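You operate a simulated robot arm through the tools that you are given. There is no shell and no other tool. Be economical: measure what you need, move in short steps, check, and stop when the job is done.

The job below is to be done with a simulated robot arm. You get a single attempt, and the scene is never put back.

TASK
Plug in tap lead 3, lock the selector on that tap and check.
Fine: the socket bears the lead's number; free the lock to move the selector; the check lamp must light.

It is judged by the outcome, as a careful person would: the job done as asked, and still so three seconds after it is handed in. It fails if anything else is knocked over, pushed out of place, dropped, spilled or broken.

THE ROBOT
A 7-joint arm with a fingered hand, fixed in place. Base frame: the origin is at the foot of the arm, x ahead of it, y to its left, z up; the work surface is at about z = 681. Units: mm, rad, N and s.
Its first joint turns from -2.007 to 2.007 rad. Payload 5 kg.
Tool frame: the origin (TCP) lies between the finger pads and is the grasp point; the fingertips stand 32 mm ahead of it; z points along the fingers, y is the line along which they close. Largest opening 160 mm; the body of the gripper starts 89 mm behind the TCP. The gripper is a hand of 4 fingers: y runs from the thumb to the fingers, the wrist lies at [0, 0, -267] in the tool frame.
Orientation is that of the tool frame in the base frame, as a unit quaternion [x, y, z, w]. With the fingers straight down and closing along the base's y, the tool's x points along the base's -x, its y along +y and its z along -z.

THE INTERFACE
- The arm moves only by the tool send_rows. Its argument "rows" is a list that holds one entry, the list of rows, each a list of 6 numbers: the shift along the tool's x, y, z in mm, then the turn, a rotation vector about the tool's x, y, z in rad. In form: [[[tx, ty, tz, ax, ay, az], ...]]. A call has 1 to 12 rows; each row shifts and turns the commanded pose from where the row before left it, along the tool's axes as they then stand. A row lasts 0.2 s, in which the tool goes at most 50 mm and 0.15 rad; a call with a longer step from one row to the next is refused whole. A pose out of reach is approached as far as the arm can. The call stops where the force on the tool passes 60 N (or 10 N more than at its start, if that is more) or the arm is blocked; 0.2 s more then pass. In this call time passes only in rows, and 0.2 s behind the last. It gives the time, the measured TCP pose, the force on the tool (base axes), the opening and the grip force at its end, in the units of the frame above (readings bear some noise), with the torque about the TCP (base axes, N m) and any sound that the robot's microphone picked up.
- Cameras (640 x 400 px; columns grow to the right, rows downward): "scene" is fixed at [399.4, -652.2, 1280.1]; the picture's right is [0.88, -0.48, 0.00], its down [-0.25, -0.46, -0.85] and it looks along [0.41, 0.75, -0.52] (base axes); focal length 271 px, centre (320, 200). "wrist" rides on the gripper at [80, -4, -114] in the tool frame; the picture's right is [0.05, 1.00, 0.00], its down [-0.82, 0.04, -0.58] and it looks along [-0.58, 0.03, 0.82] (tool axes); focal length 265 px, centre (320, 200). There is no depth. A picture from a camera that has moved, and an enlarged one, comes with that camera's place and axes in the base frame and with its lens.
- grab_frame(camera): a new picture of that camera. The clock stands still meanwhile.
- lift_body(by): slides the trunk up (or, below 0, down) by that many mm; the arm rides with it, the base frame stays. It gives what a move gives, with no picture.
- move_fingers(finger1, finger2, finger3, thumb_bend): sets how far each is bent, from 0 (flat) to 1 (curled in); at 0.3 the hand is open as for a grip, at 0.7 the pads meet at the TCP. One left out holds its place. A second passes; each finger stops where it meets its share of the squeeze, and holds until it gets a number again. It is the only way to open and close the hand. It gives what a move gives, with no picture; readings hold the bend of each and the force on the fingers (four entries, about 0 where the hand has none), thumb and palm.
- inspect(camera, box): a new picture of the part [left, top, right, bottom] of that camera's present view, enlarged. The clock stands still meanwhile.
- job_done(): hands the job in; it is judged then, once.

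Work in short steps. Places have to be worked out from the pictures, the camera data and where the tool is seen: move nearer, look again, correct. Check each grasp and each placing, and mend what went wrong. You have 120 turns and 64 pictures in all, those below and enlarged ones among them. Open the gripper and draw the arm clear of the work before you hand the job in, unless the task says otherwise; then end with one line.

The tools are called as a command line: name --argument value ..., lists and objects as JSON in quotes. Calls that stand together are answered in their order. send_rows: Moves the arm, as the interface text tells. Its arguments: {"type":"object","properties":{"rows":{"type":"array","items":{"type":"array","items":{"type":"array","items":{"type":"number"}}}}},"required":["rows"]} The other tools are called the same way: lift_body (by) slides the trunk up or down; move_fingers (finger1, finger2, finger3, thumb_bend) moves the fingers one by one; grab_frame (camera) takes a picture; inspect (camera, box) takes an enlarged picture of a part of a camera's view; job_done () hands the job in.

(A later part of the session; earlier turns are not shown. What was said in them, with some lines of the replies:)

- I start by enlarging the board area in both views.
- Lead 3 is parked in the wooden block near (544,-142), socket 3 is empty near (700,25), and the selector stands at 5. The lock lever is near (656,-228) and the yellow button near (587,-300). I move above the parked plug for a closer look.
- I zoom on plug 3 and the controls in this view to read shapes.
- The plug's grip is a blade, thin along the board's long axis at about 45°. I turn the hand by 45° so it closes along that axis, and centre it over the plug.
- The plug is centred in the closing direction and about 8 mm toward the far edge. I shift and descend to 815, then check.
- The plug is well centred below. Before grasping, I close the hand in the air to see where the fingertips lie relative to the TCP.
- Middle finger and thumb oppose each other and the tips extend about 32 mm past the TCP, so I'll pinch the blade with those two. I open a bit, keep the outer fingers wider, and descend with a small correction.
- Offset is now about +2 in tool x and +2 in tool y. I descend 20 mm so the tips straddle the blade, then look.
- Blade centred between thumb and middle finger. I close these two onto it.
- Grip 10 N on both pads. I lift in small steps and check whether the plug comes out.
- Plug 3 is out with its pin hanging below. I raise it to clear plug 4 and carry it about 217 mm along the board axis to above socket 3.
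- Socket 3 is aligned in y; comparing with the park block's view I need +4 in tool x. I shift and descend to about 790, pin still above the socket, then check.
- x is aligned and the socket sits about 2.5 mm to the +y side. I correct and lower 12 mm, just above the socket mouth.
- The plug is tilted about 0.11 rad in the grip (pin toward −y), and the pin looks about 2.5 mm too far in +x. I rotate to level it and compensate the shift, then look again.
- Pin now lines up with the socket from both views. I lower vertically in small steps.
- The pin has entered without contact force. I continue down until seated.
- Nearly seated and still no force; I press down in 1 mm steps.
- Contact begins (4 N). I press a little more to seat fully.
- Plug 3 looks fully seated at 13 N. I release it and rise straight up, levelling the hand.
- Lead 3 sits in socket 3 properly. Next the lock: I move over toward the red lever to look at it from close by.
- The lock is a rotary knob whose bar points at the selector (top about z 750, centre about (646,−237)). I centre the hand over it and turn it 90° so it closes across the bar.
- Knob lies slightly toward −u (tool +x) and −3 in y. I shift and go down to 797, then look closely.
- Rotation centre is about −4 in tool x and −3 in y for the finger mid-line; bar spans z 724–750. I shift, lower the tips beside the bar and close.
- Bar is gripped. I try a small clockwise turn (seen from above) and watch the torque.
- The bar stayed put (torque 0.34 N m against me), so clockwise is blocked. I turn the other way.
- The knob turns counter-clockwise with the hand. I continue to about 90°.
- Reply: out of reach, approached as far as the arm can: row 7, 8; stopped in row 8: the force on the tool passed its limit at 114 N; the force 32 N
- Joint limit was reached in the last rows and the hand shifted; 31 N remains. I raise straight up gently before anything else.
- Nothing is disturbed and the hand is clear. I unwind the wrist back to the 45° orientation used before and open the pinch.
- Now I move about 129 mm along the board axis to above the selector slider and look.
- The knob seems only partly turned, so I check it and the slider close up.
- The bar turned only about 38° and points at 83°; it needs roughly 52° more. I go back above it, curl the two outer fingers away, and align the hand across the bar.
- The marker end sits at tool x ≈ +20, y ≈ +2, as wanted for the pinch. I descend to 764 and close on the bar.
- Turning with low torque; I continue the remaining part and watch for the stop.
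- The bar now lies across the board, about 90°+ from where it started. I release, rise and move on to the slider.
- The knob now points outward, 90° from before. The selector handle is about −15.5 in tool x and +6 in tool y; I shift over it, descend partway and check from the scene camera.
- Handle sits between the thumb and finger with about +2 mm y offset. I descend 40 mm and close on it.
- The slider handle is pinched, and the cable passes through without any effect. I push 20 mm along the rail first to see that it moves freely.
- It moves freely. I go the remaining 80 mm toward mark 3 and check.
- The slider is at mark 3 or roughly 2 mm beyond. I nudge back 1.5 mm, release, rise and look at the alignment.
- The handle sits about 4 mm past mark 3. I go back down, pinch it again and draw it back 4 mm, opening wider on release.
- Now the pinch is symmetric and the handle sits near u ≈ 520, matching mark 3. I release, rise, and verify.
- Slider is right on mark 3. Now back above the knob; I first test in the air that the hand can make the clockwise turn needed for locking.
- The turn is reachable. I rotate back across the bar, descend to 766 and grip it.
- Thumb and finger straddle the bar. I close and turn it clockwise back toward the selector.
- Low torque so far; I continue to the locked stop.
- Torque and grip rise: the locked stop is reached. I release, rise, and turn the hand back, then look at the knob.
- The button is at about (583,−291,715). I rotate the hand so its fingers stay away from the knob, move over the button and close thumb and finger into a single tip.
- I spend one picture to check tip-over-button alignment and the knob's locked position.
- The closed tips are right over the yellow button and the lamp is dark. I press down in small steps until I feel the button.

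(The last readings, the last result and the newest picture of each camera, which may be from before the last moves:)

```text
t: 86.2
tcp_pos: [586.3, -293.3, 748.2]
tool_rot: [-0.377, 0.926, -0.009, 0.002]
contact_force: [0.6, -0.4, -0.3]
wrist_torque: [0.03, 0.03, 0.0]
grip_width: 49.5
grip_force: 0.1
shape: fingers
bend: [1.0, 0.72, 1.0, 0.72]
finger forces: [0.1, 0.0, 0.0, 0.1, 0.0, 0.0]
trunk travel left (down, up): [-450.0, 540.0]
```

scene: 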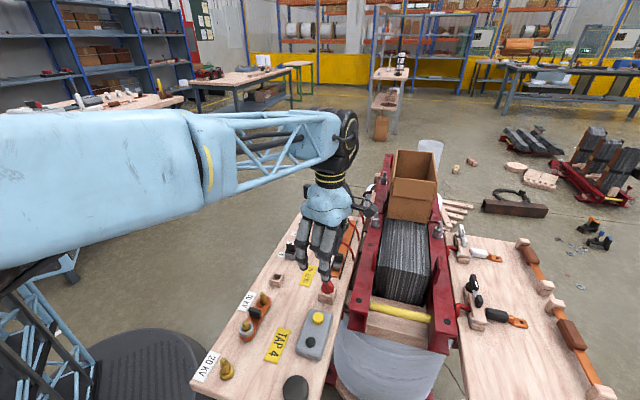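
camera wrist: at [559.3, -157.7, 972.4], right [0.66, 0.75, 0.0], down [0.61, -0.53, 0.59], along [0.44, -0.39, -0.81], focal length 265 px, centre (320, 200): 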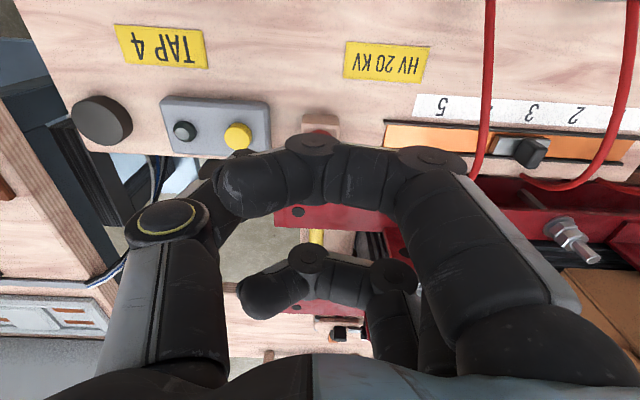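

No contact yet; I go on in 2 mm steps.

send_rows --rows '[[[0, 0, 2, 0, 0, 0], [0, 0, 2, 0, 0, 0], [0, 0, 1.5, 0, 0, 0]]]'

```text
t: 87.0
tcp_pos: [585.7, -293.3, 743.8]
tool_rot: [-0.378, 0.926, -0.009, 0.001]
contact_force: [-0.4, -0.9, 2.8]
wrist_torque: [-0.03, 0.0, -0.02]
grip_width: 49.6
grip_force: 0.0
shape: fingers
bend: [1.0, 0.73, 1.0, 0.72]
finger forces: [0.0, 0.1, 0.0, 0.0, 0.0, 0.0]
trunk travel left (down, up): [-450.0, 540.0]
heard: click
```

A click is heard at about 3 N. I look at the lamp while still holding.

inspect --camera "scene" --box '[275, 230, 375, 360]'

```text
3.08 times, centred on (325, 295) of scene
camera zoom: at [399.4, -652.2, 1280.1], right [0.88, -0.48, 0.0], down [-0.25, -0.46, -0.85], along [0.41, 0.75, -0.52], focal length 834 px, centre (305, -92)
```

zoom: 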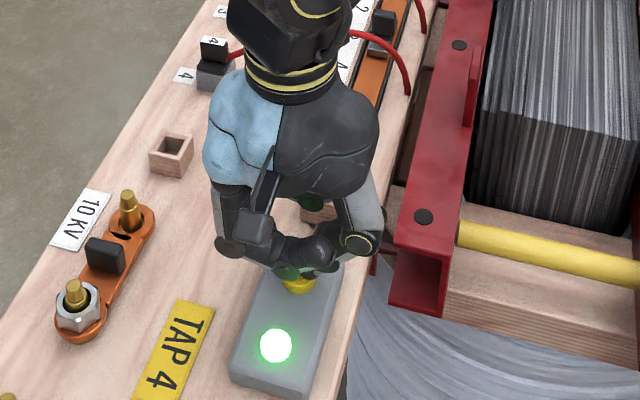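

The lamp is lit green, which confirms lead, selector and lock. I rise straight up, draw clear, and open the hand.

send_rows --rows '[[[0, 0, -6, 0, 0, 0], [0, 0, -20, 0, 0, 0], [0, 0, -40, 0, 0, 0], [0, 0, -45, 0, 0, 0], [0, 0, -45, 0, 0, 0], [20, 20, -40, 0, 0, 0], [30, 30, -20, 0, 0, 0]]]'

move_fingers --finger1 0.3 --finger2 0.3 --finger3 0.3 --thumb_bend 0.3

inspect --camera "scene" --box '[220, 190, 400, 370]'

```text
t: 88.6
tcp_pos: [508.1, -290.8, 960.7]
tool_rot: [-0.379, 0.925, -0.008, 0.001]
contact_force: [-0.4, -0.6, -0.2]
wrist_torque: [-0.02, 0.02, -0.01]
grip_width: 49.3
grip_force: 0.0
shape: fingers
bend: [1.0, 0.73, 1.0, 0.72]
finger forces: [0.0, 0.0, 0.0, 0.1, 0.0, 0.1]
trunk travel left (down, up): [-450.0, 540.0]
```

```text
t: 89.6
tcp_pos: [508.2, -292.9, 959.6]
tool_rot: [-0.378, 0.926, -0.009, 0.002]
contact_force: [-0.5, 0.4, 0.2]
wrist_torque: [-0.02, -0.01, 0.03]
grip_width: 169.9
grip_force: 0.0
shape: fingers
bend: [0.3, 0.3, 0.3, 0.3]
finger forces: [0.0, 0.0, 0.0, 0.1, 0.0, 0.0]
trunk travel left (down, up): [-450.0, 540.0]
```

```text
2.22 times, centred on (310, 280) of scene
camera zoom: at [399.4, -652.2, 1280.1], right [0.88, -0.48, 0.0], down [-0.25, -0.46, -0.85], along [0.41, 0.75, -0.52], focal length 603 px, centre (342, 22)
```

zoom: 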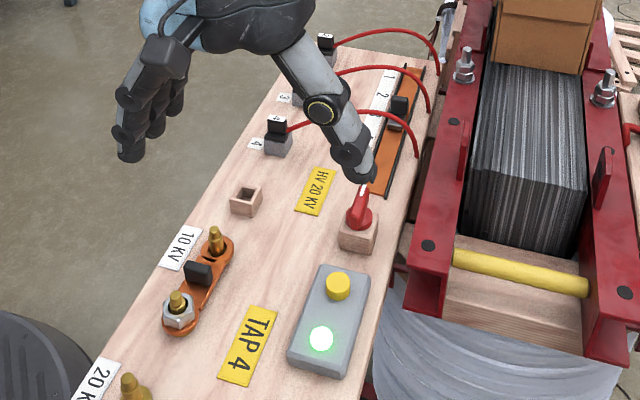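

The lamp stays lit, the lock points back at the selector on 3, everything else is in place, and the hand is open and clear. I hand the job in.

job_done

```text
The job is handed in.
```

Lead 3 is plugged into socket 3, the selector is locked on tap 3, and the check lamp lit green and was still on in my last picture before I handed the job in.
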